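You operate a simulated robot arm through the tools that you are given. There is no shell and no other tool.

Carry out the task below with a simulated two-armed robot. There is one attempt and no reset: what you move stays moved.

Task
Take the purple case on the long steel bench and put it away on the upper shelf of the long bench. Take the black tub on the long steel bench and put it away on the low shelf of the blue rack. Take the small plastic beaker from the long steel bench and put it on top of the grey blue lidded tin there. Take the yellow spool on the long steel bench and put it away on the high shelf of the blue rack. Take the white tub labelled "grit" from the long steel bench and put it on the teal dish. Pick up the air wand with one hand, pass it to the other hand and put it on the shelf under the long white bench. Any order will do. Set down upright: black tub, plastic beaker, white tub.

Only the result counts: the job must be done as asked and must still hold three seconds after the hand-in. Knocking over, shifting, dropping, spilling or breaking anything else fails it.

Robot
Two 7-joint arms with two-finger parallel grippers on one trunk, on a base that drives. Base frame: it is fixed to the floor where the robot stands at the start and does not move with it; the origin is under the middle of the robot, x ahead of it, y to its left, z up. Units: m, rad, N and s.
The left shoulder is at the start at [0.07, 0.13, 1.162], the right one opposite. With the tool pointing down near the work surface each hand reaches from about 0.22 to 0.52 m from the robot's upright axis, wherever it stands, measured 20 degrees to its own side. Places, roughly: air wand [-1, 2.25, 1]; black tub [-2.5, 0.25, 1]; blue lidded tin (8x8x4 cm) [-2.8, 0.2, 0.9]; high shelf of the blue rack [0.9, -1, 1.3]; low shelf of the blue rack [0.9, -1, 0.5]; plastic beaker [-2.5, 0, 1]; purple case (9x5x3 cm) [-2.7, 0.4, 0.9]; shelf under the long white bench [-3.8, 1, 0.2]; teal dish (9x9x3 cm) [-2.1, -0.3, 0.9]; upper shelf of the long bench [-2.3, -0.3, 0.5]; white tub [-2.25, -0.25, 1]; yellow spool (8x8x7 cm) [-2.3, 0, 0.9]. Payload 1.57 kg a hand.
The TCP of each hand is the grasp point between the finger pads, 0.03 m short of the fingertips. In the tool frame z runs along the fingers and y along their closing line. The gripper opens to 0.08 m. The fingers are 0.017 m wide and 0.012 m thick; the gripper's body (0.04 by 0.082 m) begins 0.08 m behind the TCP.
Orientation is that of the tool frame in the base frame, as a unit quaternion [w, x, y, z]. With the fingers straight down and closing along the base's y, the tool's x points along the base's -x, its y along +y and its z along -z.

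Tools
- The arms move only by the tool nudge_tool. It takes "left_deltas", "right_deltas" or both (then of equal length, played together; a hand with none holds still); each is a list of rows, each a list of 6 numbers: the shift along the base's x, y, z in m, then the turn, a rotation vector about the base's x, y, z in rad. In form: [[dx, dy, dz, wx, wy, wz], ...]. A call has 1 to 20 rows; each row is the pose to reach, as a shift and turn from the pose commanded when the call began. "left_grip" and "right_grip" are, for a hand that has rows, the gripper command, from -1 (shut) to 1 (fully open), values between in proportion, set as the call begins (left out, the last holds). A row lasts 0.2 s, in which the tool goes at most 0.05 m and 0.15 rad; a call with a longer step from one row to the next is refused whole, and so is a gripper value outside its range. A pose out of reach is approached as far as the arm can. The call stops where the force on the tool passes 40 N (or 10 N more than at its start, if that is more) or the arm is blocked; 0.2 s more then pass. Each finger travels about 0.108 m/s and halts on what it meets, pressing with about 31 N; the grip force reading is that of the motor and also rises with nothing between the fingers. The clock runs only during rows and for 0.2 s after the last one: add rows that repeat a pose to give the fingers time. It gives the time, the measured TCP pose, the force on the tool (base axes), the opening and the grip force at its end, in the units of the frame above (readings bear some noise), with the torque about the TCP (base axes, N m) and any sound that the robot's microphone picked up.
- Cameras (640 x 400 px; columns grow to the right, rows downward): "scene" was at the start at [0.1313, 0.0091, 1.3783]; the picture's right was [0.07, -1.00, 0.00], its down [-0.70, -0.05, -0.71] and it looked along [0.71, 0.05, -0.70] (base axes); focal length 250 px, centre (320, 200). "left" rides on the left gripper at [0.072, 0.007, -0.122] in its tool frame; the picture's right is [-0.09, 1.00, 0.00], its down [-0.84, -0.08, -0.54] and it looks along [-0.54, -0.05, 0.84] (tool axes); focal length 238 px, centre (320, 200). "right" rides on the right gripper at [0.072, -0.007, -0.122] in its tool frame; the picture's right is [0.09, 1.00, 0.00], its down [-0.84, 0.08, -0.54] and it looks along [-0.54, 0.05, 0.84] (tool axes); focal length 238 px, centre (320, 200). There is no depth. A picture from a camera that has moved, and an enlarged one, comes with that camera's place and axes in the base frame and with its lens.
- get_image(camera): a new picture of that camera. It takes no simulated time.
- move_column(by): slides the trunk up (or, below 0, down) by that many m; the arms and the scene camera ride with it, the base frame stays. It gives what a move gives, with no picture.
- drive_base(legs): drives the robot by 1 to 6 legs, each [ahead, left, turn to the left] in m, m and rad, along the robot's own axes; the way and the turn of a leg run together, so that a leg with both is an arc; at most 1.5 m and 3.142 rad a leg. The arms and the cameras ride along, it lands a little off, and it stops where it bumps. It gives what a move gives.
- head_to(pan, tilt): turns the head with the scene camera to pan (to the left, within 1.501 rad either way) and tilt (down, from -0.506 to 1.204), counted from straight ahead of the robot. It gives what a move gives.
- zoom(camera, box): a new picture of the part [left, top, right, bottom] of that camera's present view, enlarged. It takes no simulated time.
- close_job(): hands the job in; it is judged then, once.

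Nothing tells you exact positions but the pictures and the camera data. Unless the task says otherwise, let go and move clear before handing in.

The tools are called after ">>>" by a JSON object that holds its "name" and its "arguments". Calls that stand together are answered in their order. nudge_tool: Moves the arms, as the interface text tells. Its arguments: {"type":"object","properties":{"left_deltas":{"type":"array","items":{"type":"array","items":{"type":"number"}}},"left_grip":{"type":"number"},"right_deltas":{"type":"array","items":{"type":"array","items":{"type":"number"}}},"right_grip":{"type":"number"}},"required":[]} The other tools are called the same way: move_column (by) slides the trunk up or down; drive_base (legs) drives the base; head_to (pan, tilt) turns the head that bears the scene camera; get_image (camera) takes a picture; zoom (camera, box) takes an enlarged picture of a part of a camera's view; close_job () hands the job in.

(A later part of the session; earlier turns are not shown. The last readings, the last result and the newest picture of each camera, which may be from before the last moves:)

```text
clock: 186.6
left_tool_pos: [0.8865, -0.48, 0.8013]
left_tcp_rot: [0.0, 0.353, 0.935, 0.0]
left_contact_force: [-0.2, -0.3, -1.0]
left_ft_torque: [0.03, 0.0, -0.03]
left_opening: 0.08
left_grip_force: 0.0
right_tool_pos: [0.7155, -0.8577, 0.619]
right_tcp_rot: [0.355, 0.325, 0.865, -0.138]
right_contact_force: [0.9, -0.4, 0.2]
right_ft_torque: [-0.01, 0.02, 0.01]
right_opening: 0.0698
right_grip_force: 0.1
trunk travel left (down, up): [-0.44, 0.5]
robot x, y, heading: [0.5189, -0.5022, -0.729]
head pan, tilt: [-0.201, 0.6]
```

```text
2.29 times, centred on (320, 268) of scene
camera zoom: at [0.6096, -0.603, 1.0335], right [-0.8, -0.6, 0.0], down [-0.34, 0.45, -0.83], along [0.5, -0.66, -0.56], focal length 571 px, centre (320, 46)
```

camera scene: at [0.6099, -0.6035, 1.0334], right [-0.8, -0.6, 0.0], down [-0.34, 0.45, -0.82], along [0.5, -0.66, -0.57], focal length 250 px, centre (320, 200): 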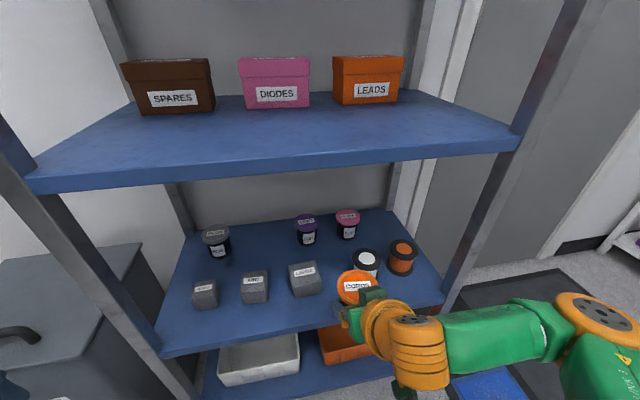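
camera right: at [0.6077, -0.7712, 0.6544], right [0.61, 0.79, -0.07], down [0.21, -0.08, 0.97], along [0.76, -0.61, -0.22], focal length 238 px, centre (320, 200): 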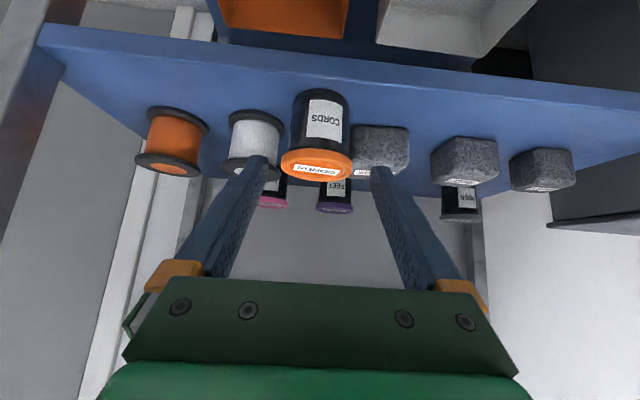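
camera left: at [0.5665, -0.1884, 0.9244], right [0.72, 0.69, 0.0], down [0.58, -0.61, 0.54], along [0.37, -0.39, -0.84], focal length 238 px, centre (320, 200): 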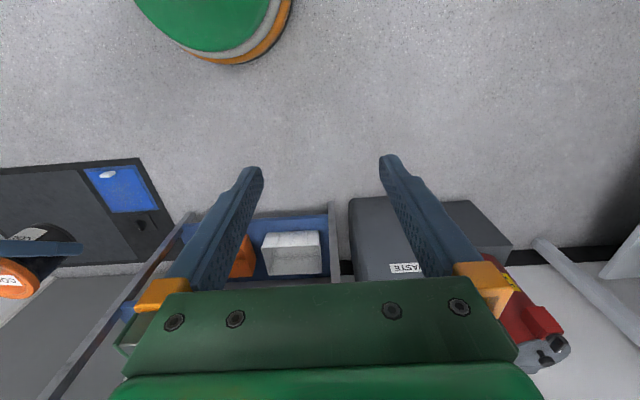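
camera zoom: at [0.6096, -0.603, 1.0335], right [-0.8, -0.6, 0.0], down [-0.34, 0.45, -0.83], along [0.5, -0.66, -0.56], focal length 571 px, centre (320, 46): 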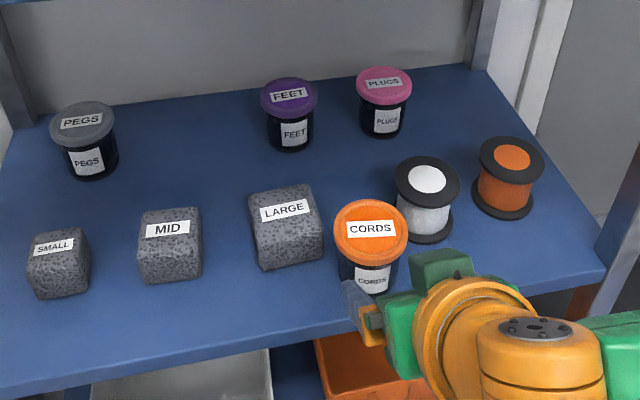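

The black tub stands upright on the low shelf. Now the air wand: backing off, raising the trunk, turning around and driving toward the optical table.

>>> {"name": "drive_base", "arguments": {"legs": [[-0.4, 0, 0]]}}

>>> {"name": "move_column", "arguments": {"by": 0.4}}

>>> {"name": "drive_base", "arguments": {"legs": [[0, 0, 3.141], [1.2, 0, 0], [0, -0.3, 0]]}}

>>> {"name": "head_to", "arguments": {"pan": 0.0, "tilt": 0.4}}

>>> {"name": "get_image", "arguments": {"camera": "scene"}}

```text
clock: 189.1
left_tool_pos: [0.5907, -0.2184, 0.8015]
left_tcp_rot: [-0.001, 0.361, 0.932, 0.0]
left_contact_force: [-0.4, 1.2, 0.6]
left_ft_torque: [0.0, -0.01, -0.01]
left_opening: 0.08
left_grip_force: 0.2
right_tool_pos: [0.4116, -0.5937, 0.619]
right_tcp_rot: [0.354, 0.333, 0.863, -0.141]
right_contact_force: [-0.4, -0.8, -0.1]
right_ft_torque: [-0.01, -0.02, 0.01]
right_opening: 0.0699
right_grip_force: 0.0
trunk travel left (down, up): [-0.44, 0.5]
robot x, y, heading: [0.2239, -0.2355, -0.746]
head pan, tilt: [-0.201, 0.6]
```

```text
clock: 192.9
left_tool_pos: [0.59, -0.2188, 1.201]
left_tcp_rot: [0.001, 0.361, 0.932, 0.0]
left_contact_force: [-0.1, 0.2, 0.3]
left_ft_torque: [0.02, 0.0, -0.01]
left_opening: 0.0802
left_grip_force: 0.0
right_tool_pos: [0.412, -0.593, 1.0184]
right_tcp_rot: [0.354, 0.333, 0.862, -0.141]
right_contact_force: [0.2, 0.4, -0.4]
right_ft_torque: [-0.01, -0.02, 0.01]
right_opening: 0.07
right_grip_force: 0.1
trunk travel left (down, up): [-0.84, 0.1]
robot x, y, heading: [0.2212, -0.2363, -0.746]
head pan, tilt: [-0.201, 0.6]
```

```text
clock: 208.2
left_tool_pos: [-0.9002, 0.7016, 1.1996]
left_tcp_rot: [-0.002, 0.944, -0.329, 0.0]
left_contact_force: [-0.2, 0.2, -0.6]
left_ft_torque: [0.02, -0.01, 0.02]
left_opening: 0.08
left_grip_force: 0.1
right_tool_pos: [-0.7481, 1.0882, 1.0196]
right_tcp_rot: [-0.129, 0.874, -0.301, -0.358]
right_contact_force: [0.9, 0.0, -0.1]
right_ft_torque: [0.01, -0.04, 0.02]
right_opening: 0.0702
right_grip_force: 0.1
trunk travel left (down, up): [-0.84, 0.1]
robot x, y, heading: [-0.5321, 0.7463, 2.469]
head pan, tilt: [-0.201, 0.6]
```

```text
clock: 208.9
left_tool_pos: [-0.8996, 0.7029, 1.201]
left_tcp_rot: [0.0, 0.945, -0.328, -0.001]
left_contact_force: [0.1, 0.6, 1.1]
left_ft_torque: [0.0, 0.02, 0.01]
left_opening: 0.08
left_grip_force: 0.1
right_tool_pos: [-0.7472, 1.089, 1.019]
right_tcp_rot: [-0.128, 0.874, -0.301, -0.359]
right_contact_force: [-0.1, 0.0, 1.2]
right_ft_torque: [-0.02, 0.01, 0.02]
right_opening: 0.0701
right_grip_force: 0.0
trunk travel left (down, up): [-0.84, 0.1]
robot x, y, heading: [-0.5286, 0.7449, 2.469]
head pan, tilt: [0.0, 0.4]
```

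```text
taken
camera scene: at [-0.645, 0.8369, 1.4516], right [0.62, 0.78, 0.0], down [0.3, -0.24, -0.92], along [-0.72, 0.57, -0.39], focal length 250 px, centre (320, 200)
```

scene: 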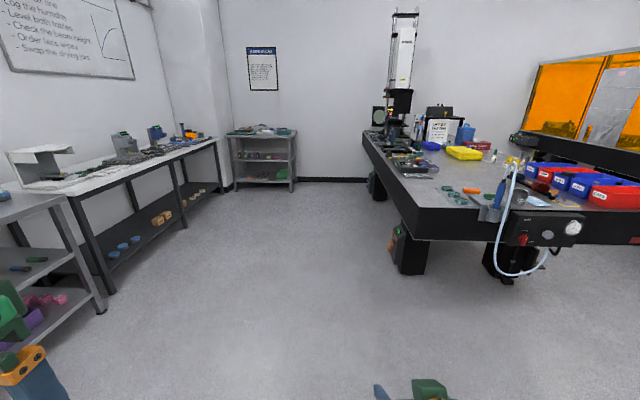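

I see the optical table on the right with the air wand standing at its near edge on a coiled hose, and the long white bench on the left with a low black shelf. Zooming in on the wand.

>>> {"name": "zoom", "arguments": {"camera": "scene", "box": [420, 140, 600, 290]}}

>>> {"name": "zoom", "arguments": {"camera": "scene", "box": [460, 150, 560, 225]}}

>>> {"name": "zoom", "arguments": {"camera": "scene", "box": [60, 120, 240, 270]}}

```text
2.67 times, centred on (510, 215) of scene
camera zoom: at [-0.645, 0.8369, 1.4516], right [0.62, 0.78, 0.0], down [0.3, -0.24, -0.92], along [-0.72, 0.57, -0.39], focal length 666 px, centre (-187, 160)
```

zoom: 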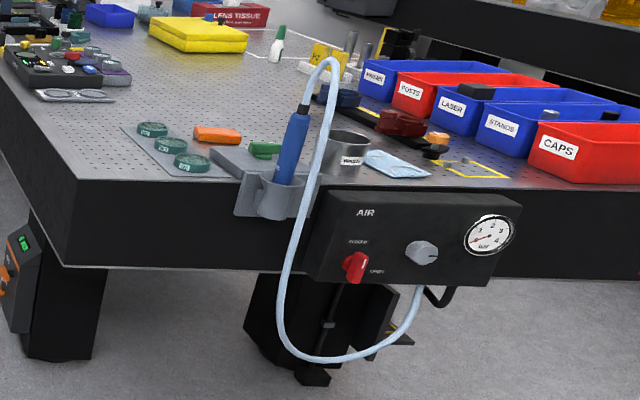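

```text
5.33 times, centred on (510, 188) of scene
camera zoom: at [-0.645, 0.8369, 1.4516], right [0.62, 0.78, 0.0], down [0.3, -0.24, -0.92], along [-0.72, 0.57, -0.39], focal length 1332 px, centre (-693, 267)
```

zoom: 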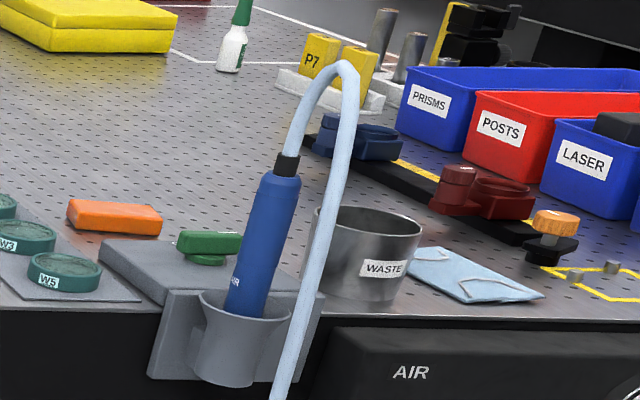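

```text
2.67 times, centred on (150, 195) of scene
camera zoom: at [-0.645, 0.8369, 1.4516], right [0.62, 0.78, 0.0], down [0.3, -0.24, -0.92], along [-0.72, 0.57, -0.39], focal length 666 px, centre (773, 213)
```

zoom: 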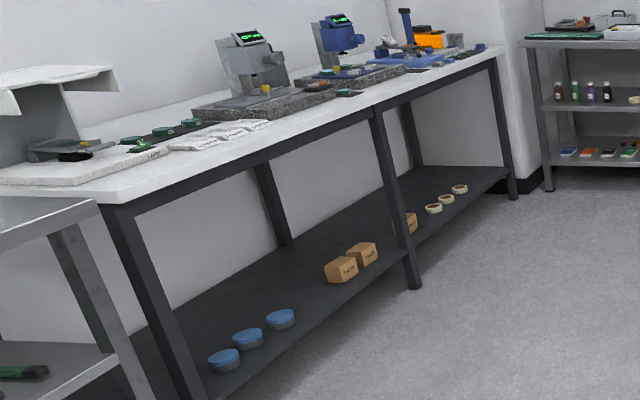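

The wand stands in a cup holder on the table's edge, with a hose looping off its top to the right and front. I'll drive closer to face it from about 0.8 m.

>>> {"name": "drive_base", "arguments": {"legs": [[0, 0, -0.045], [0.55, 0, 0], [0, -0.65, 0]]}}

>>> {"name": "head_to", "arguments": {"pan": -0.1, "tilt": 0.5}}

>>> {"name": "get_image", "arguments": {"camera": "scene"}}

```text
clock: 215.7
left_tool_pos: [-0.8885, 1.5674, 1.2012]
left_tcp_rot: [-0.001, 0.94, -0.342, 0.0]
left_contact_force: [-0.2, -0.1, 0.1]
left_ft_torque: [-0.01, -0.01, 0.01]
left_opening: 0.08
left_grip_force: 0.0
right_tool_pos: [-0.7264, 1.9494, 1.0192]
right_tcp_rot: [-0.134, 0.87, -0.314, -0.357]
right_contact_force: [0.3, -0.1, -0.1]
right_ft_torque: [-0.02, 0.02, 0.0]
right_opening: 0.0702
right_grip_force: 0.2
trunk travel left (down, up): [-0.84, 0.1]
robot x, y, heading: [-0.5207, 1.6017, 2.447]
head pan, tilt: [0.0, 0.4]
```

```text
clock: 216.3
left_tool_pos: [-0.8883, 1.5682, 1.2014]
left_tcp_rot: [0.0, 0.939, -0.343, 0.0]
left_contact_force: [-0.8, 0.1, -0.5]
left_ft_torque: [0.02, 0.04, -0.02]
left_opening: 0.08
left_grip_force: 0.0
right_tool_pos: [-0.7258, 1.9492, 1.0195]
right_tcp_rot: [-0.133, 0.87, -0.315, -0.357]
right_contact_force: [-0.1, 0.0, 0.9]
right_ft_torque: [0.0, 0.02, -0.01]
right_opening: 0.0701
right_grip_force: 0.0
trunk travel left (down, up): [-0.84, 0.1]
robot x, y, heading: [-0.5217, 1.6019, 2.442]
head pan, tilt: [-0.099, 0.499]
```

```text
taken
camera scene: at [-0.6234, 1.7007, 1.4426], right [0.72, 0.7, 0.0], down [0.33, -0.34, -0.88], along [-0.61, 0.63, -0.48], focal length 250 px, centre (320, 200)
```

scene: 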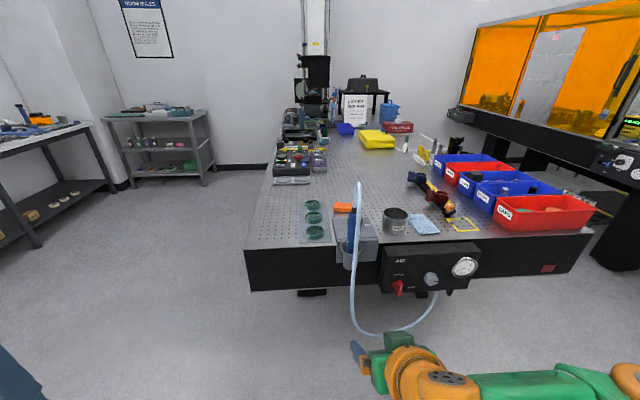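

>>> {"name": "zoom", "arguments": {"camera": "scene", "box": [290, 170, 450, 270]}}

>>> {"name": "zoom", "arguments": {"camera": "scene", "box": [320, 170, 400, 220]}}

>>> {"name": "zoom", "arguments": {"camera": "scene", "box": [310, 230, 490, 342]}}

```text
4.00 times, centred on (370, 220) of scene
camera zoom: at [-0.6234, 1.7007, 1.4426], right [0.72, 0.7, 0.0], down [0.33, -0.34, -0.88], along [-0.61, 0.63, -0.48], focal length 999 px, centre (120, 120)
```

zoom: 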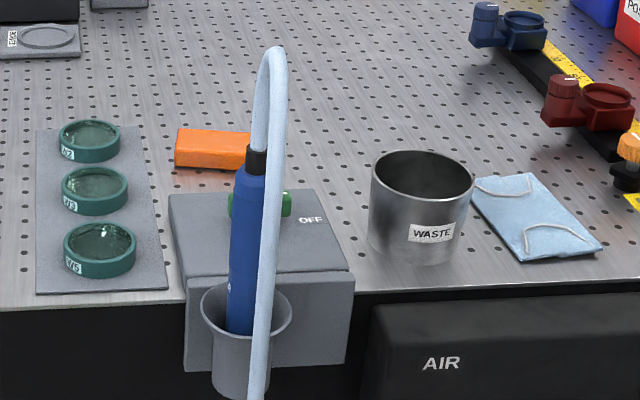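

```text
8.00 times, centred on (360, 195) of scene
camera zoom: at [-0.6234, 1.7007, 1.4426], right [0.72, 0.7, 0.0], down [0.33, -0.34, -0.88], along [-0.61, 0.63, -0.48], focal length 1998 px, centre (0, 240)
```

zoom: 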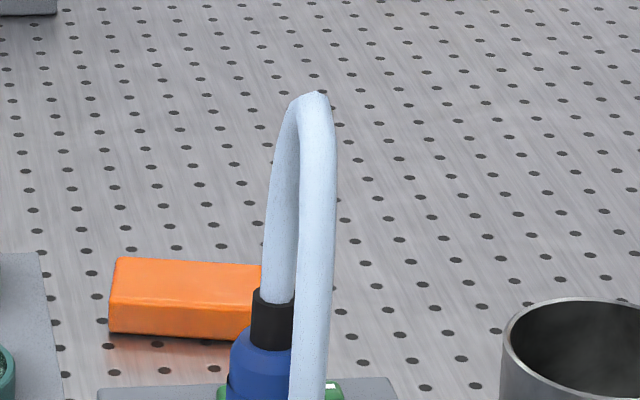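

```text
3.56 times, centred on (400, 286) of scene
camera zoom: at [-0.6234, 1.7007, 1.4426], right [0.72, 0.7, 0.0], down [0.33, -0.34, -0.88], along [-0.61, 0.63, -0.48], focal length 888 px, centre (36, -106)
```

zoom: 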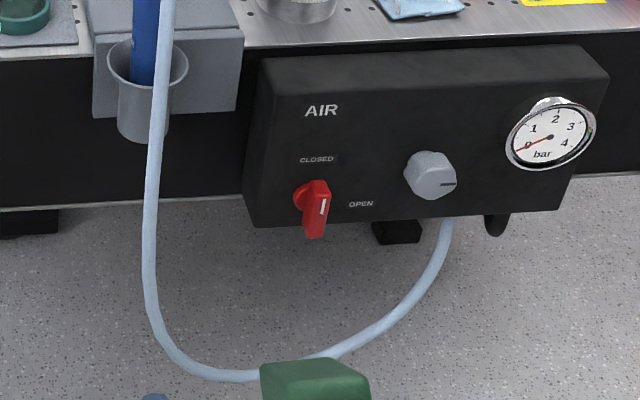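

The gauge reads 0 bar and the valve is closed. The wand stands vertically at about u 2.19, f -1.007, with its exposed body from z≈0.94 to 1.07, and the hose hangs ~8 cm in front of it, so I should grasp it from the left side. First I'll fold the right arm and test yawing the left hand so it can point to the right.

>>> {"name": "nudge_tool", "arguments": {"right_deltas": [[0.0285, 0.0054, 0.03, -0.0842, -0.1, 0], [0.057, 0.0108, 0.06, -0.1685, -0.2, 0], [0.0855, 0.0162, 0.09, -0.2527, -0.3, 0], [0.114, 0.0217, 0.12, -0.337, -0.4, 0], [0.1425, 0.027, 0.15, -0.4212, -0.5, 0], [0.1711, 0.0325, 0.18, -0.5055, -0.6005, 0]]}}

>>> {"name": "nudge_tool", "arguments": {"left_deltas": [[-0.01, 0.01, 0, 0, 0, -0.14], [-0.02, 0.02, 0, 0, 0, -0.28], [-0.03, 0.03, 0, 0, 0, -0.42], [-0.04, 0.04, 0, 0, 0, -0.56], [-0.05, 0.05, 0, 0, 0, -0.7], [-0.06, 0.06, 0, 0, 0, -0.84], [-0.07, 0.07, 0, 0, 0, -0.98], [-0.07, 0.07, 0, 0, 0, -1.12], [-0.07, 0.07, 0, 0, 0, -1.26], [-0.07, 0.07, 0, 0, 0, -1.4], [-0.07, 0.07, 0, 0, 0, -1.54], [-0.07, 0.07, 0, 0, 0, -1.593]]}}

>>> {"name": "get_image", "arguments": {"camera": "scene"}}

```text
clock: 217.7
left_tool_pos: [-0.887, 1.5686, 1.2008]
left_tcp_rot: [0.0, 0.939, -0.343, 0.0]
left_contact_force: [0.5, 0.1, 0.2]
left_ft_torque: [0.06, 0.0, -0.01]
left_opening: 0.0801
left_grip_force: 0.0
right_tool_pos: [-0.5559, 1.9816, 1.1989]
right_tcp_rot: [0.0, 0.941, -0.339, 0.002]
right_contact_force: [0.8, 0.0, -0.7]
right_ft_torque: [-0.02, 0.01, 0.01]
right_opening: 0.07
right_grip_force: 0.1
right hand out of reach, approached as far as the arm can: row 1
trunk travel left (down, up): [-0.84, 0.1]
robot x, y, heading: [-0.5222, 1.6041, 2.444]
head pan, tilt: [-0.099, 0.499]
```

```text
clock: 220.3
left_tool_pos: [-0.9583, 1.6386, 1.2015]
left_tcp_rot: [0.0, -0.412, 0.911, 0.0]
left_contact_force: [0.3, 0.3, 1.3]
left_ft_torque: [-0.03, -0.03, 0.0]
left_opening: 0.0801
left_grip_force: 0.1
right_tool_pos: [-0.5568, 1.9806, 1.1976]
right_tcp_rot: [-0.002, 0.941, -0.34, 0.001]
right_contact_force: [0.1, 0.5, 0.6]
right_ft_torque: [0.03, 0.0, 0.0]
right_opening: 0.0698
right_grip_force: 0.0
trunk travel left (down, up): [-0.84, 0.1]
robot x, y, heading: [-0.5197, 1.6017, 2.444]
head pan, tilt: [-0.099, 0.499]
```

```text
taken
camera scene: at [-0.6232, 1.7008, 1.4425], right [0.72, 0.7, 0.0], down [0.33, -0.34, -0.88], along [-0.61, 0.63, -0.48], focal length 250 px, centre (320, 200)
```

scene: 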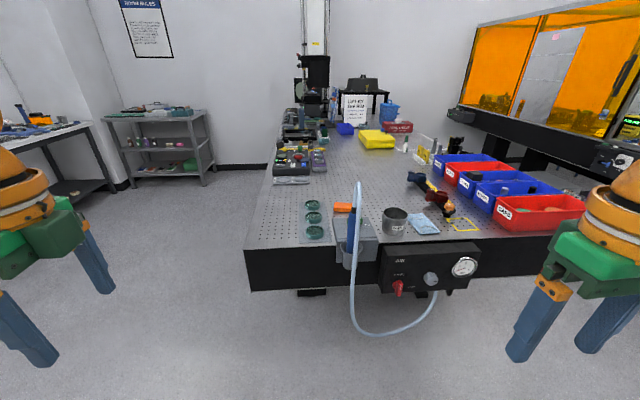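

The left hand can yaw inward. Now tilting it so the fingers point to the right, first 45°, then toward horizontal.

>>> {"name": "nudge_tool", "arguments": {"left_deltas": [[0, 0, 0, 0.0982, -0.0865, 0], [0, 0, 0, 0.1963, -0.173, 0], [0, 0, 0, 0.2945, -0.2595, 0], [0, 0, 0, 0.3927, -0.346, 0], [0, 0, 0, 0.4908, -0.4325, 0], [0, 0, 0, 0.589, -0.519, 0], [0, 0, 0, 0.687, -0.6055, 0], [0, 0, 0, 0.785, -0.692, 0], [0, 0, 0, 0.883, -0.778, 0], [0, 0, 0, 0.981, -0.865, 0], [0, 0, 0, 1.079, -0.951, 0], [0, 0, 0, 1.178, -1.038, 0]]}}

>>> {"name": "get_image", "arguments": {"camera": "scene"}}

>>> {"name": "get_image", "arguments": {"camera": "left"}}

```text
clock: 222.9
left_tool_pos: [-0.9581, 1.638, 1.2014]
left_tcp_rot: [0.645, -0.292, 0.644, 0.291]
left_contact_force: [-0.5, 1.0, 0.9]
left_ft_torque: [0.01, 0.0, -0.02]
left_opening: 0.0802
left_grip_force: 0.0
right_tool_pos: [-0.5569, 1.9806, 1.1988]
right_tcp_rot: [-0.001, 0.94, -0.34, 0.002]
right_contact_force: [-0.7, -1.2, -0.2]
right_ft_torque: [0.01, 0.02, -0.04]
right_opening: 0.0698
right_grip_force: 0.1
trunk travel left (down, up): [-0.84, 0.1]
robot x, y, heading: [-0.5204, 1.5966, 2.442]
head pan, tilt: [-0.099, 0.499]
```

```text
taken
camera scene: at [-0.6238, 1.7008, 1.4425], right [0.72, 0.7, 0.0], down [0.33, -0.34, -0.88], along [-0.61, 0.63, -0.48], focal length 250 px, centre (320, 200)
```

scene: 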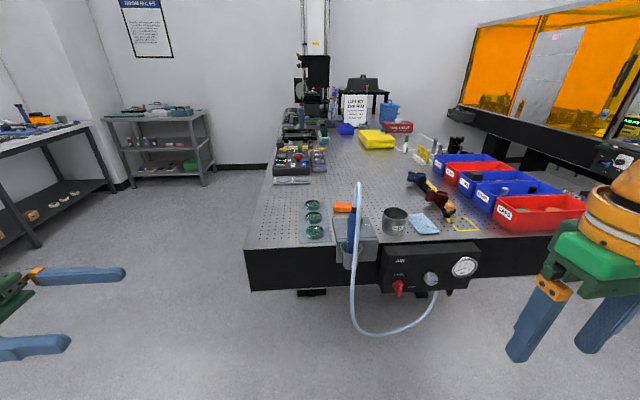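

```text
taken
camera left: at [-1.0449, 1.5515, 1.1302], right [-0.75, 0.66, 0.09], down [-0.3, -0.46, 0.84], along [0.59, 0.6, 0.54], focal length 238 px, centre (320, 200)
```

left: 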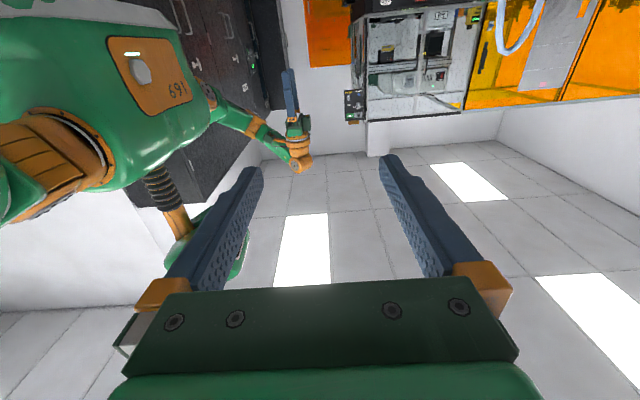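

The left hand now points horizontally right with fingers closing front-to-back. Driving to bring the wand within its reach: forward 0.31 m and right 0.20 m.

>>> {"name": "drive_base", "arguments": {"legs": [[0, 0, -0.023], [0.3, 0, 0], [0, -0.2, 0]]}}

>>> {"name": "head_to", "arguments": {"pan": 0.0, "tilt": 0.75}}

>>> {"name": "get_image", "arguments": {"camera": "scene"}}

>>> {"name": "get_image", "arguments": {"camera": "right"}}

```text
clock: 226.5
left_tool_pos: [-1.051, 1.9959, 1.1998]
left_tcp_rot: [0.649, -0.283, 0.647, 0.283]
left_contact_force: [-0.9, 1.0, -0.6]
left_ft_torque: [-0.02, 0.02, 0.01]
left_opening: 0.0796
left_grip_force: 0.1
right_tool_pos: [-0.6401, 2.3295, 1.199]
right_tcp_rot: [-0.003, 0.936, -0.351, 0.003]
right_contact_force: [-0.3, -1.1, 0.4]
right_ft_torque: [0.04, -0.05, -0.04]
right_opening: 0.0701
right_grip_force: 0.1
trunk travel left (down, up): [-0.84, 0.1]
robot x, y, heading: [-0.6117, 1.9503, 2.417]
head pan, tilt: [-0.099, 0.499]
```

```text
clock: 227.3
left_tool_pos: [-1.0497, 1.9994, 1.2013]
left_tcp_rot: [0.648, -0.284, 0.648, 0.283]
left_contact_force: [0.6, -0.2, 0.4]
left_ft_torque: [0.0, 0.03, 0.0]
left_opening: 0.0801
left_grip_force: 0.1
right_tool_pos: [-0.6377, 2.3328, 1.1976]
right_tcp_rot: [-0.001, 0.936, -0.351, 0.002]
right_contact_force: [-0.8, -0.4, 0.1]
right_ft_torque: [0.01, 0.01, 0.02]
right_opening: 0.0699
right_grip_force: 0.2
trunk travel left (down, up): [-0.84, 0.1]
robot x, y, heading: [-0.6127, 1.9499, 2.413]
head pan, tilt: [0.0, 0.75]
```

```text
taken
camera scene: at [-0.713, 2.042, 1.4206], right [0.66, 0.75, 0.0], down [0.51, -0.45, -0.73], along [-0.55, 0.49, -0.68], focal length 250 px, centre (320, 200)
```

scene: 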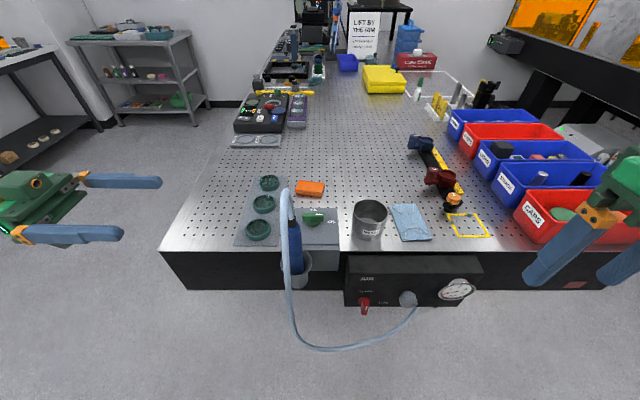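

```text
taken
camera right: at [-0.5807, 2.2909, 1.3196], right [-0.58, -0.81, 0.0], down [-0.68, 0.49, 0.54], along [-0.44, 0.32, -0.84], focal length 238 px, centre (320, 200)
```

right: 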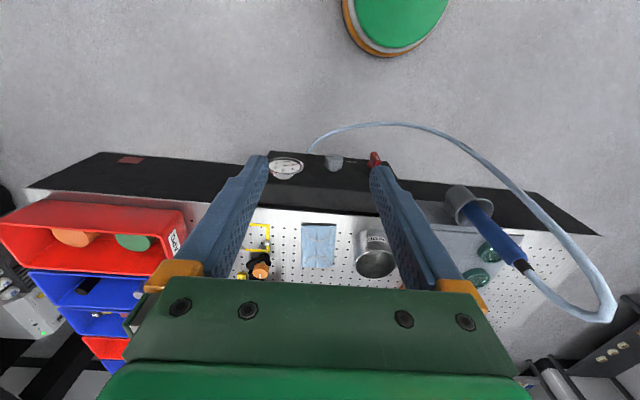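

The wand stands just right of the left hand's line. Zooming to measure it precisely.

>>> {"name": "zoom", "arguments": {"camera": "scene", "box": [230, 170, 390, 270]}}

>>> {"name": "zoom", "arguments": {"camera": "right", "box": [400, 150, 640, 300]}}

```text
4.00 times, centred on (310, 220) of scene
camera zoom: at [-0.713, 2.042, 1.4206], right [0.66, 0.75, 0.0], down [0.51, -0.45, -0.73], along [-0.55, 0.49, -0.68], focal length 999 px, centre (360, 120)
```

zoom: 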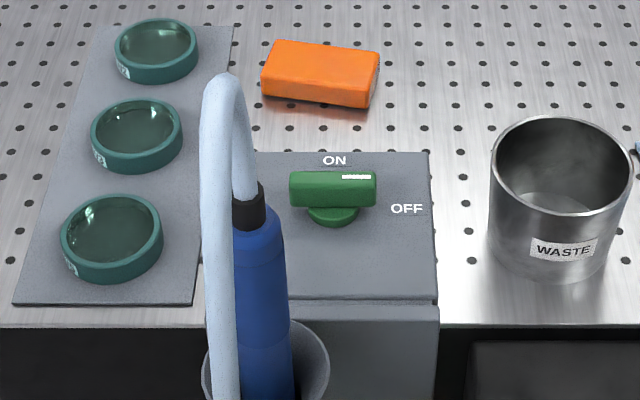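

```text
2.67 times, centred on (520, 225) of right
camera zoom: at [-0.5807, 2.2909, 1.3196], right [-0.58, -0.81, 0.0], down [-0.68, 0.49, 0.54], along [-0.44, 0.32, -0.84], focal length 636 px, centre (-213, 133)
```

zoom: 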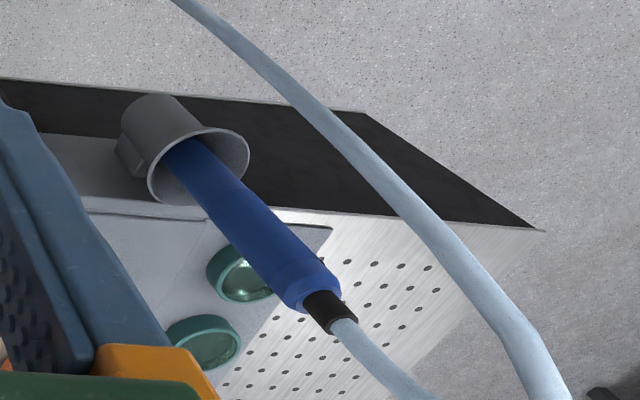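

The wand axis is at about u 2.198, f -1.010 (about 3.3 cm thick); the hose hangs 8 cm in front of it. Moving the left hand to a pre-grasp just left of the wand at z≈1.035.

>>> {"name": "nudge_tool", "arguments": {"left_deltas": [[-0.0009, 0.0258, -0.0332, 0, 0, 0], [-0.0018, 0.0516, -0.0664, 0, 0, 0], [-0.0026, 0.0775, -0.0996, 0, 0, 0], [-0.0035, 0.1033, -0.1328, 0, 0, 0], [-0.0044, 0.1291, -0.166, 0, 0, 0.0236]]}}

>>> {"name": "get_image", "arguments": {"camera": "scene"}}

>>> {"name": "get_image", "arguments": {"camera": "left"}}

>>> {"name": "get_image", "arguments": {"camera": "right"}}

```text
clock: 228.5
left_tool_pos: [-1.0176, 2.1105, 1.0345]
left_tcp_rot: [0.644, -0.292, 0.644, 0.291]
left_contact_force: [-0.3, -0.9, -0.9]
left_ft_torque: [0.01, -0.05, -0.01]
left_opening: 0.0798
left_grip_force: 0.1
left hand out of reach, approached as far as the arm can: row 3, 4, 5
right_tool_pos: [-0.6388, 2.3323, 1.1999]
right_tcp_rot: [-0.002, 0.936, -0.351, 0.001]
right_contact_force: [-0.4, -0.6, 0.8]
right_ft_torque: [-0.03, -0.01, -0.03]
right_opening: 0.0697
right_grip_force: 0.0
trunk travel left (down, up): [-0.84, 0.1]
robot x, y, heading: [-0.6143, 1.9508, 2.416]
head pan, tilt: [0.0, 0.75]
```

```text
taken
camera scene: at [-0.7131, 2.0412, 1.4206], right [0.66, 0.75, 0.0], down [0.51, -0.45, -0.73], along [-0.55, 0.49, -0.68], focal length 250 px, centre (320, 200)
```

scene: 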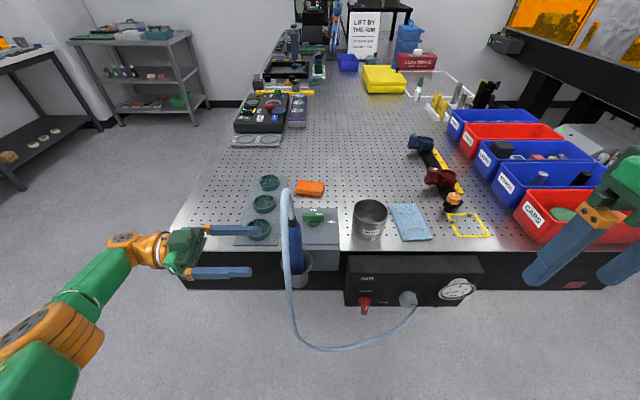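

```text
taken
camera left: at [-1.1038, 2.0237, 0.9651], right [-0.75, 0.66, 0.09], down [-0.3, -0.46, 0.84], along [0.59, 0.6, 0.54], focal length 238 px, centre (320, 200)
```

left: 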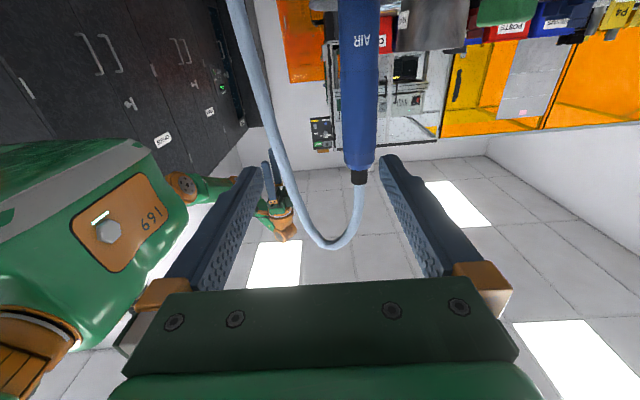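

```text
taken
camera right: at [-0.5807, 2.2902, 1.3198], right [-0.58, -0.81, 0.0], down [-0.68, 0.49, 0.54], along [-0.44, 0.32, -0.84], focal length 238 px, centre (320, 200)
```

right: 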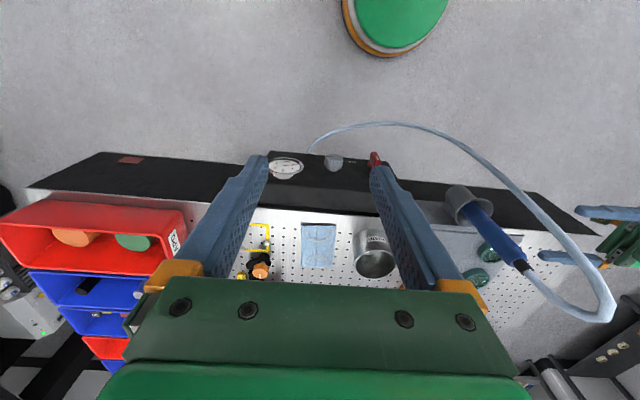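

The left hand is a few centimetres short in reach. The view confirms the wand and hose layout. I'll creep the base forward 4.5 cm.

>>> {"name": "drive_base", "arguments": {"legs": [[0.045, 0, 0]]}}

>>> {"name": "get_image", "arguments": {"camera": "left"}}

>>> {"name": "get_image", "arguments": {"camera": "scene"}}

```text
clock: 229.4
left_tool_pos: [-1.046, 2.1362, 1.0371]
left_tcp_rot: [0.644, -0.289, 0.646, 0.292]
left_contact_force: [0.6, 0.4, 0.7]
left_ft_torque: [-0.04, 0.05, 0.05]
left_opening: 0.0801
left_grip_force: 0.1
right_tool_pos: [-0.6667, 2.3578, 1.1994]
right_tcp_rot: [-0.002, 0.936, -0.351, -0.001]
right_contact_force: [0.4, -0.6, 0.4]
right_ft_torque: [0.06, 0.03, -0.03]
right_opening: 0.0701
right_grip_force: 0.0
trunk travel left (down, up): [-0.84, 0.1]
robot x, y, heading: [-0.649, 1.9796, 2.42]
head pan, tilt: [0.0, 0.75]
```

```text
taken
camera left: at [-1.1335, 2.0498, 0.9681], right [-0.75, 0.66, 0.1], down [-0.3, -0.46, 0.84], along [0.6, 0.6, 0.54], focal length 238 px, centre (320, 200)
```

left: 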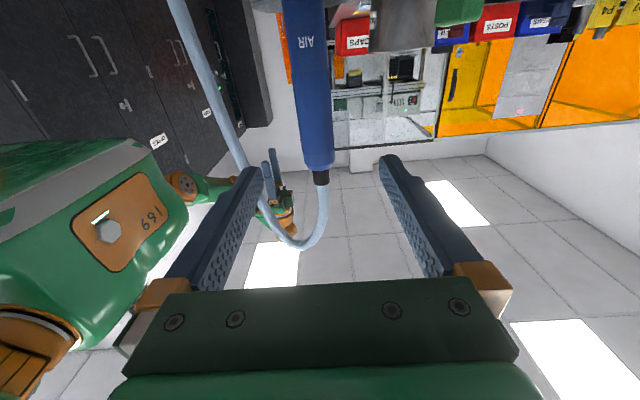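

```text
taken
camera scene: at [-0.7403, 2.0658, 1.4215], right [0.66, 0.75, 0.0], down [0.51, -0.45, -0.74], along [-0.55, 0.49, -0.68], focal length 250 px, centre (320, 200)
```

scene: 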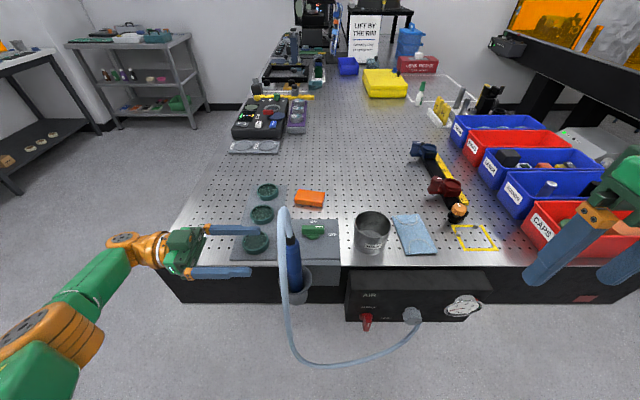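

The wand is centred between the open fingers. Moving right onto it.

>>> {"name": "nudge_tool", "arguments": {"left_deltas": [[0.022, 0.0235, 0, 0, 0, 0], [0.044, 0.048, 0, 0, 0, 0], [0.066, 0.072, 0, 0, 0, 0]]}}

>>> {"name": "get_image", "arguments": {"camera": "left"}}

>>> {"name": "zoom", "arguments": {"camera": "scene", "box": [220, 180, 380, 280]}}

```text
clock: 230.2
left_tool_pos: [-0.9849, 2.2118, 1.0344]
left_tcp_rot: [0.644, -0.293, 0.644, 0.291]
left_contact_force: [0.1, 0.4, -0.1]
left_ft_torque: [-0.03, -0.03, -0.06]
left_opening: 0.0797
left_grip_force: 0.0
right_tool_pos: [-0.6728, 2.364, 1.1985]
right_tcp_rot: [-0.001, 0.936, -0.351, 0.002]
right_contact_force: [-0.2, 1.2, -0.2]
right_ft_torque: [-0.01, -0.01, 0.03]
right_opening: 0.07
right_grip_force: 0.0
trunk travel left (down, up): [-0.84, 0.1]
robot x, y, heading: [-0.6488, 1.9774, 2.416]
head pan, tilt: [0.0, 0.75]
```

```text
taken
camera left: at [-1.072, 2.1259, 0.9646], right [-0.75, 0.66, 0.09], down [-0.3, -0.45, 0.84], along [0.59, 0.6, 0.54], focal length 238 px, centre (320, 200)
```

left: 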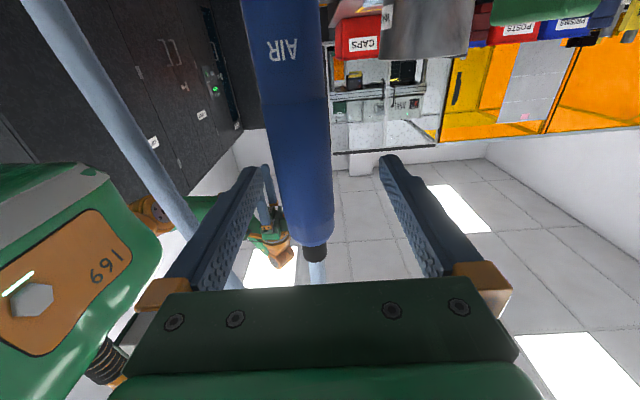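

```text
4.00 times, centred on (300, 230) of scene
camera zoom: at [-0.7467, 2.0732, 1.4205], right [0.66, 0.75, 0.0], down [0.51, -0.45, -0.73], along [-0.55, 0.48, -0.68], focal length 999 px, centre (400, 80)
```

zoom: 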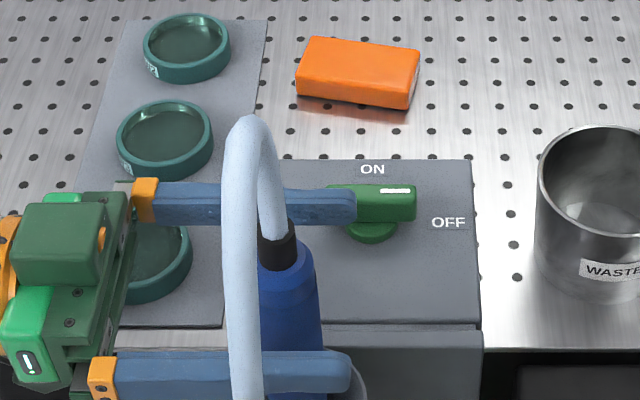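

The wand is ~8 mm toward the front finger; re-centring, then closing the left gripper.

>>> {"name": "nudge_tool", "arguments": {"left_deltas": [[0.006, -0.0053, 0, 0, 0, 0], [0.006, -0.0053, 0, 0, 0, 0]]}}

>>> {"name": "nudge_tool", "arguments": {"left_deltas": [[0, 0, 0, 0, 0, 0], [0, 0, 0, 0, 0, 0], [0, 0, 0, 0, 0, 0], [0, 0, 0, 0, 0, 0]], "left_grip": -1}}

>>> {"name": "get_image", "arguments": {"camera": "left"}}

>>> {"name": "zoom", "arguments": {"camera": "scene", "box": [220, 180, 380, 280]}}

```text
clock: 230.8
left_tool_pos: [-0.9808, 2.206, 1.0351]
left_tcp_rot: [0.644, -0.292, 0.645, 0.29]
left_contact_force: [0.3, 0.3, -0.1]
left_ft_torque: [0.0, -0.01, -0.02]
left_opening: 0.0801
left_grip_force: 0.0
right_tool_pos: [-0.6716, 2.363, 1.1986]
right_tcp_rot: [-0.001, 0.936, -0.351, 0.003]
right_contact_force: [-0.3, 0.0, -0.4]
right_ft_torque: [-0.03, -0.02, -0.03]
right_opening: 0.0699
right_grip_force: 0.0
trunk travel left (down, up): [-0.84, 0.1]
robot x, y, heading: [-0.648, 1.9834, 2.419]
head pan, tilt: [0.0, 0.75]
```

```text
clock: 231.8
left_tool_pos: [-0.9796, 2.2065, 1.0352]
left_tcp_rot: [0.644, -0.291, 0.645, 0.29]
left_contact_force: [0.2, -0.3, 0.3]
left_ft_torque: [-0.05, -0.06, 0.0]
left_opening: 0.0288
left_grip_force: 31.4
right_tool_pos: [-0.6729, 2.3638, 1.1982]
right_tcp_rot: [-0.001, 0.936, -0.351, 0.001]
right_contact_force: [0.4, 0.2, -0.7]
right_ft_torque: [0.01, 0.0, -0.02]
right_opening: 0.0701
right_grip_force: 0.0
trunk travel left (down, up): [-0.84, 0.1]
robot x, y, heading: [-0.6459, 1.9785, 2.42]
head pan, tilt: [0.0, 0.75]
```

```text
taken
camera left: at [-1.0663, 2.1197, 0.9648], right [-0.75, 0.66, 0.09], down [-0.3, -0.46, 0.84], along [0.59, 0.6, 0.54], focal length 238 px, centre (320, 200)
```

left: 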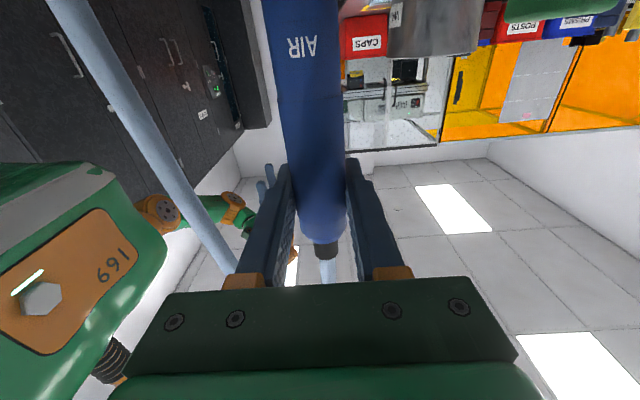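

```text
4.00 times, centred on (300, 230) of scene
camera zoom: at [-0.747, 2.0717, 1.4206], right [0.66, 0.75, 0.0], down [0.51, -0.45, -0.73], along [-0.55, 0.48, -0.68], focal length 999 px, centre (400, 80)
```

zoom: 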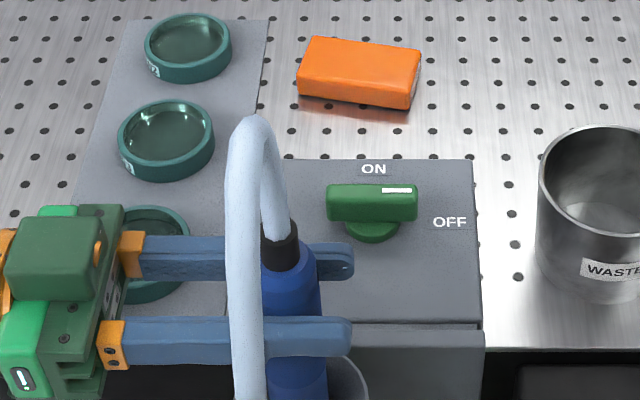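

The wand is gripped (2.9 cm thick). Lifting slowly to see how the hose behaves.

>>> {"name": "nudge_tool", "arguments": {"left_deltas": [[0, 0, 0.02, 0, 0, 0], [0, 0, 0.04, 0, 0, 0]]}}

>>> {"name": "get_image", "arguments": {"camera": "scene"}}

>>> {"name": "get_image", "arguments": {"camera": "right"}}

```text
clock: 232.4
left_tool_pos: [-0.981, 2.2071, 1.0747]
left_tcp_rot: [0.644, -0.292, 0.645, 0.29]
left_contact_force: [-0.5, 0.5, -1.7]
left_ft_torque: [0.01, 0.01, 0.01]
left_opening: 0.0287
left_grip_force: 31.2
right_tool_pos: [-0.6713, 2.363, 1.1981]
right_tcp_rot: [-0.001, 0.936, -0.352, 0.002]
right_contact_force: [1.2, 0.3, -0.2]
right_ft_torque: [0.0, -0.01, 0.01]
right_opening: 0.0701
right_grip_force: 0.1
trunk travel left (down, up): [-0.84, 0.1]
robot x, y, heading: [-0.6481, 1.9801, 2.42]
head pan, tilt: [0.0, 0.75]
```

```text
taken
camera scene: at [-0.7468, 2.0718, 1.4205], right [0.66, 0.75, 0.0], down [0.51, -0.45, -0.73], along [-0.55, 0.48, -0.68], focal length 250 px, centre (320, 200)
```

scene: 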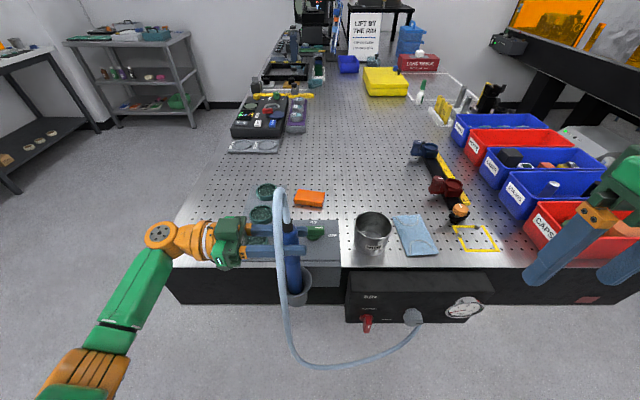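

```text
taken
camera right: at [-0.6145, 2.3207, 1.3196], right [-0.58, -0.81, 0.0], down [-0.68, 0.49, 0.54], along [-0.44, 0.32, -0.84], focal length 238 px, centre (320, 200)
```

right: 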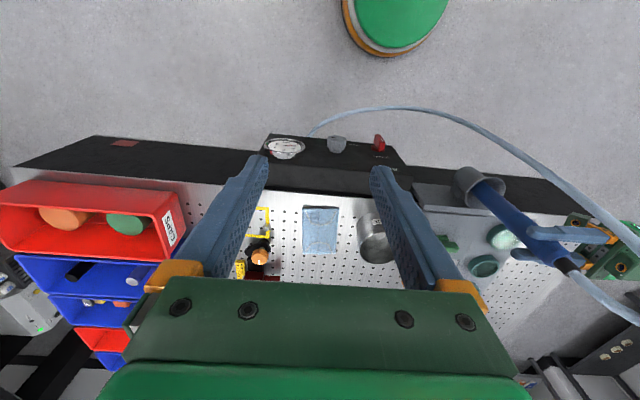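

The hose follows the wand. Continuing to lift until the wand clears the cup.

>>> {"name": "nudge_tool", "arguments": {"left_deltas": [[0, 0, 0.03, 0, 0, 0], [0, 0, 0.06, 0, 0, 0], [0, 0, 0.09, 0, 0, 0]]}}

>>> {"name": "get_image", "arguments": {"camera": "scene"}}

>>> {"name": "get_image", "arguments": {"camera": "right"}}

```text
clock: 233.2
left_tool_pos: [-0.9811, 2.2059, 1.1674]
left_tcp_rot: [0.644, -0.292, 0.644, 0.29]
left_contact_force: [-0.1, -0.3, -0.7]
left_ft_torque: [-0.02, 0.02, 0.02]
left_opening: 0.0288
left_grip_force: 31.3
right_tool_pos: [-0.6729, 2.3627, 1.1984]
right_tcp_rot: [-0.001, 0.936, -0.351, 0.002]
right_contact_force: [0.6, 0.2, 0.8]
right_ft_torque: [0.01, -0.01, 0.02]
right_opening: 0.0702
right_grip_force: 0.1
trunk travel left (down, up): [-0.84, 0.1]
robot x, y, heading: [-0.642, 1.9827, 2.415]
head pan, tilt: [0.0, 0.75]
```

```text
taken
camera scene: at [-0.7471, 2.0721, 1.4205], right [0.66, 0.75, 0.0], down [0.51, -0.45, -0.73], along [-0.55, 0.48, -0.68], focal length 250 px, centre (320, 200)
```

scene: 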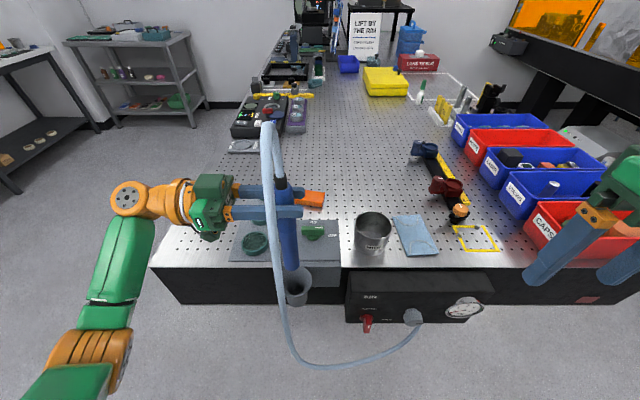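

```text
taken
camera right: at [-0.6147, 2.321, 1.3195], right [-0.58, -0.81, 0.0], down [-0.68, 0.49, 0.54], along [-0.44, 0.32, -0.84], focal length 238 px, centre (320, 200)
```

right: 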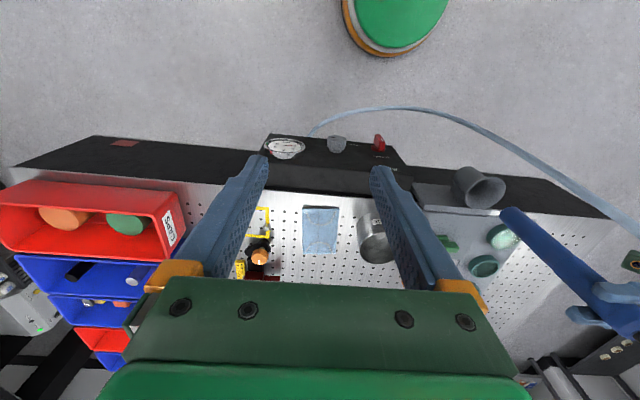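

The wand is out of the cup (about 23 cm long, bottom now at z≈0.99). I'll back away from the table gently and watch the hose.

>>> {"name": "drive_base", "arguments": {"legs": [[-0.2, 0, 0]]}}

>>> {"name": "get_image", "arguments": {"camera": "scene"}}

>>> {"name": "get_image", "arguments": {"camera": "right"}}

```text
clock: 234.8
left_tool_pos: [-0.8366, 2.0777, 1.1652]
left_tcp_rot: [0.645, -0.293, 0.644, 0.29]
left_contact_force: [-1.2, 0.0, -1.2]
left_ft_torque: [0.03, -0.04, -0.04]
left_opening: 0.0287
left_grip_force: 30.7
right_tool_pos: [-0.5292, 2.2352, 1.1979]
right_tcp_rot: [0.0, 0.937, -0.35, 0.003]
right_contact_force: [-1.1, 0.8, -0.7]
right_ft_torque: [-0.03, -0.02, 0.0]
right_opening: 0.0701
right_grip_force: 0.1
trunk travel left (down, up): [-0.84, 0.1]
robot x, y, heading: [-0.5019, 1.8514, 2.423]
head pan, tilt: [0.0, 0.75]
```

```text
taken
camera scene: at [-0.6036, 1.9445, 1.4201], right [0.66, 0.75, 0.0], down [0.51, -0.45, -0.73], along [-0.55, 0.48, -0.68], focal length 250 px, centre (320, 200)
```

scene: 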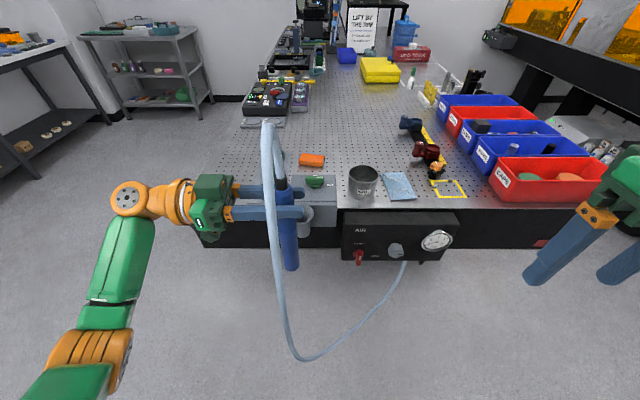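

```text
taken
camera right: at [-0.4715, 2.1934, 1.3189], right [-0.58, -0.81, 0.0], down [-0.69, 0.49, 0.54], along [-0.43, 0.32, -0.84], focal length 238 px, centre (320, 200)
```

right: 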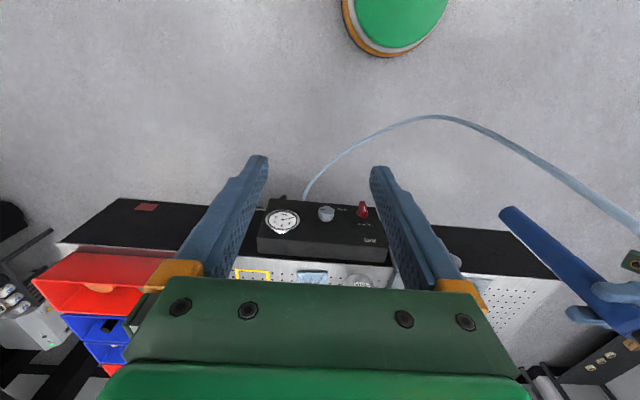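

The hose simply hangs from the wand. I'll back off further in steps while watching the forces.

>>> {"name": "drive_base", "arguments": {"legs": [[-0.3, 0, 0]]}}

>>> {"name": "get_image", "arguments": {"camera": "scene"}}

```text
clock: 236.9
left_tool_pos: [-0.6066, 1.8739, 1.166]
left_tcp_rot: [0.644, -0.294, 0.644, 0.289]
left_contact_force: [0.7, -0.2, -1.3]
left_ft_torque: [-0.04, -0.02, 0.0]
left_opening: 0.0286
left_grip_force: 30.8
right_tool_pos: [-0.2982, 2.0319, 1.1974]
right_tcp_rot: [-0.001, 0.937, -0.35, 0.003]
right_contact_force: [0.3, 0.3, -0.1]
right_ft_torque: [0.0, -0.01, -0.01]
right_opening: 0.0702
right_grip_force: 0.0
trunk travel left (down, up): [-0.84, 0.1]
robot x, y, heading: [-0.2729, 1.6478, 2.42]
head pan, tilt: [0.0, 0.75]
```

```text
taken
camera scene: at [-0.3729, 1.7408, 1.4202], right [0.66, 0.75, 0.0], down [0.51, -0.45, -0.73], along [-0.55, 0.48, -0.68], focal length 250 px, centre (320, 200)
```

scene: 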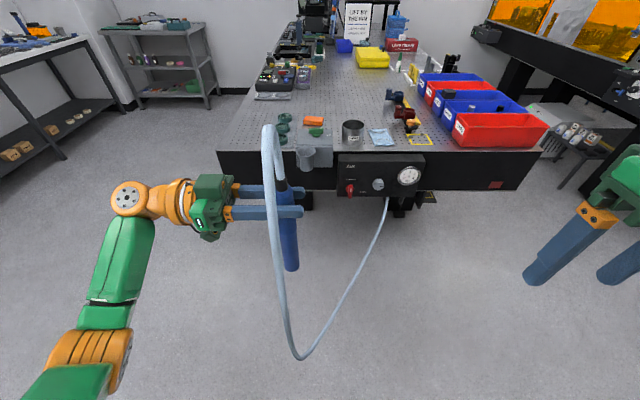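

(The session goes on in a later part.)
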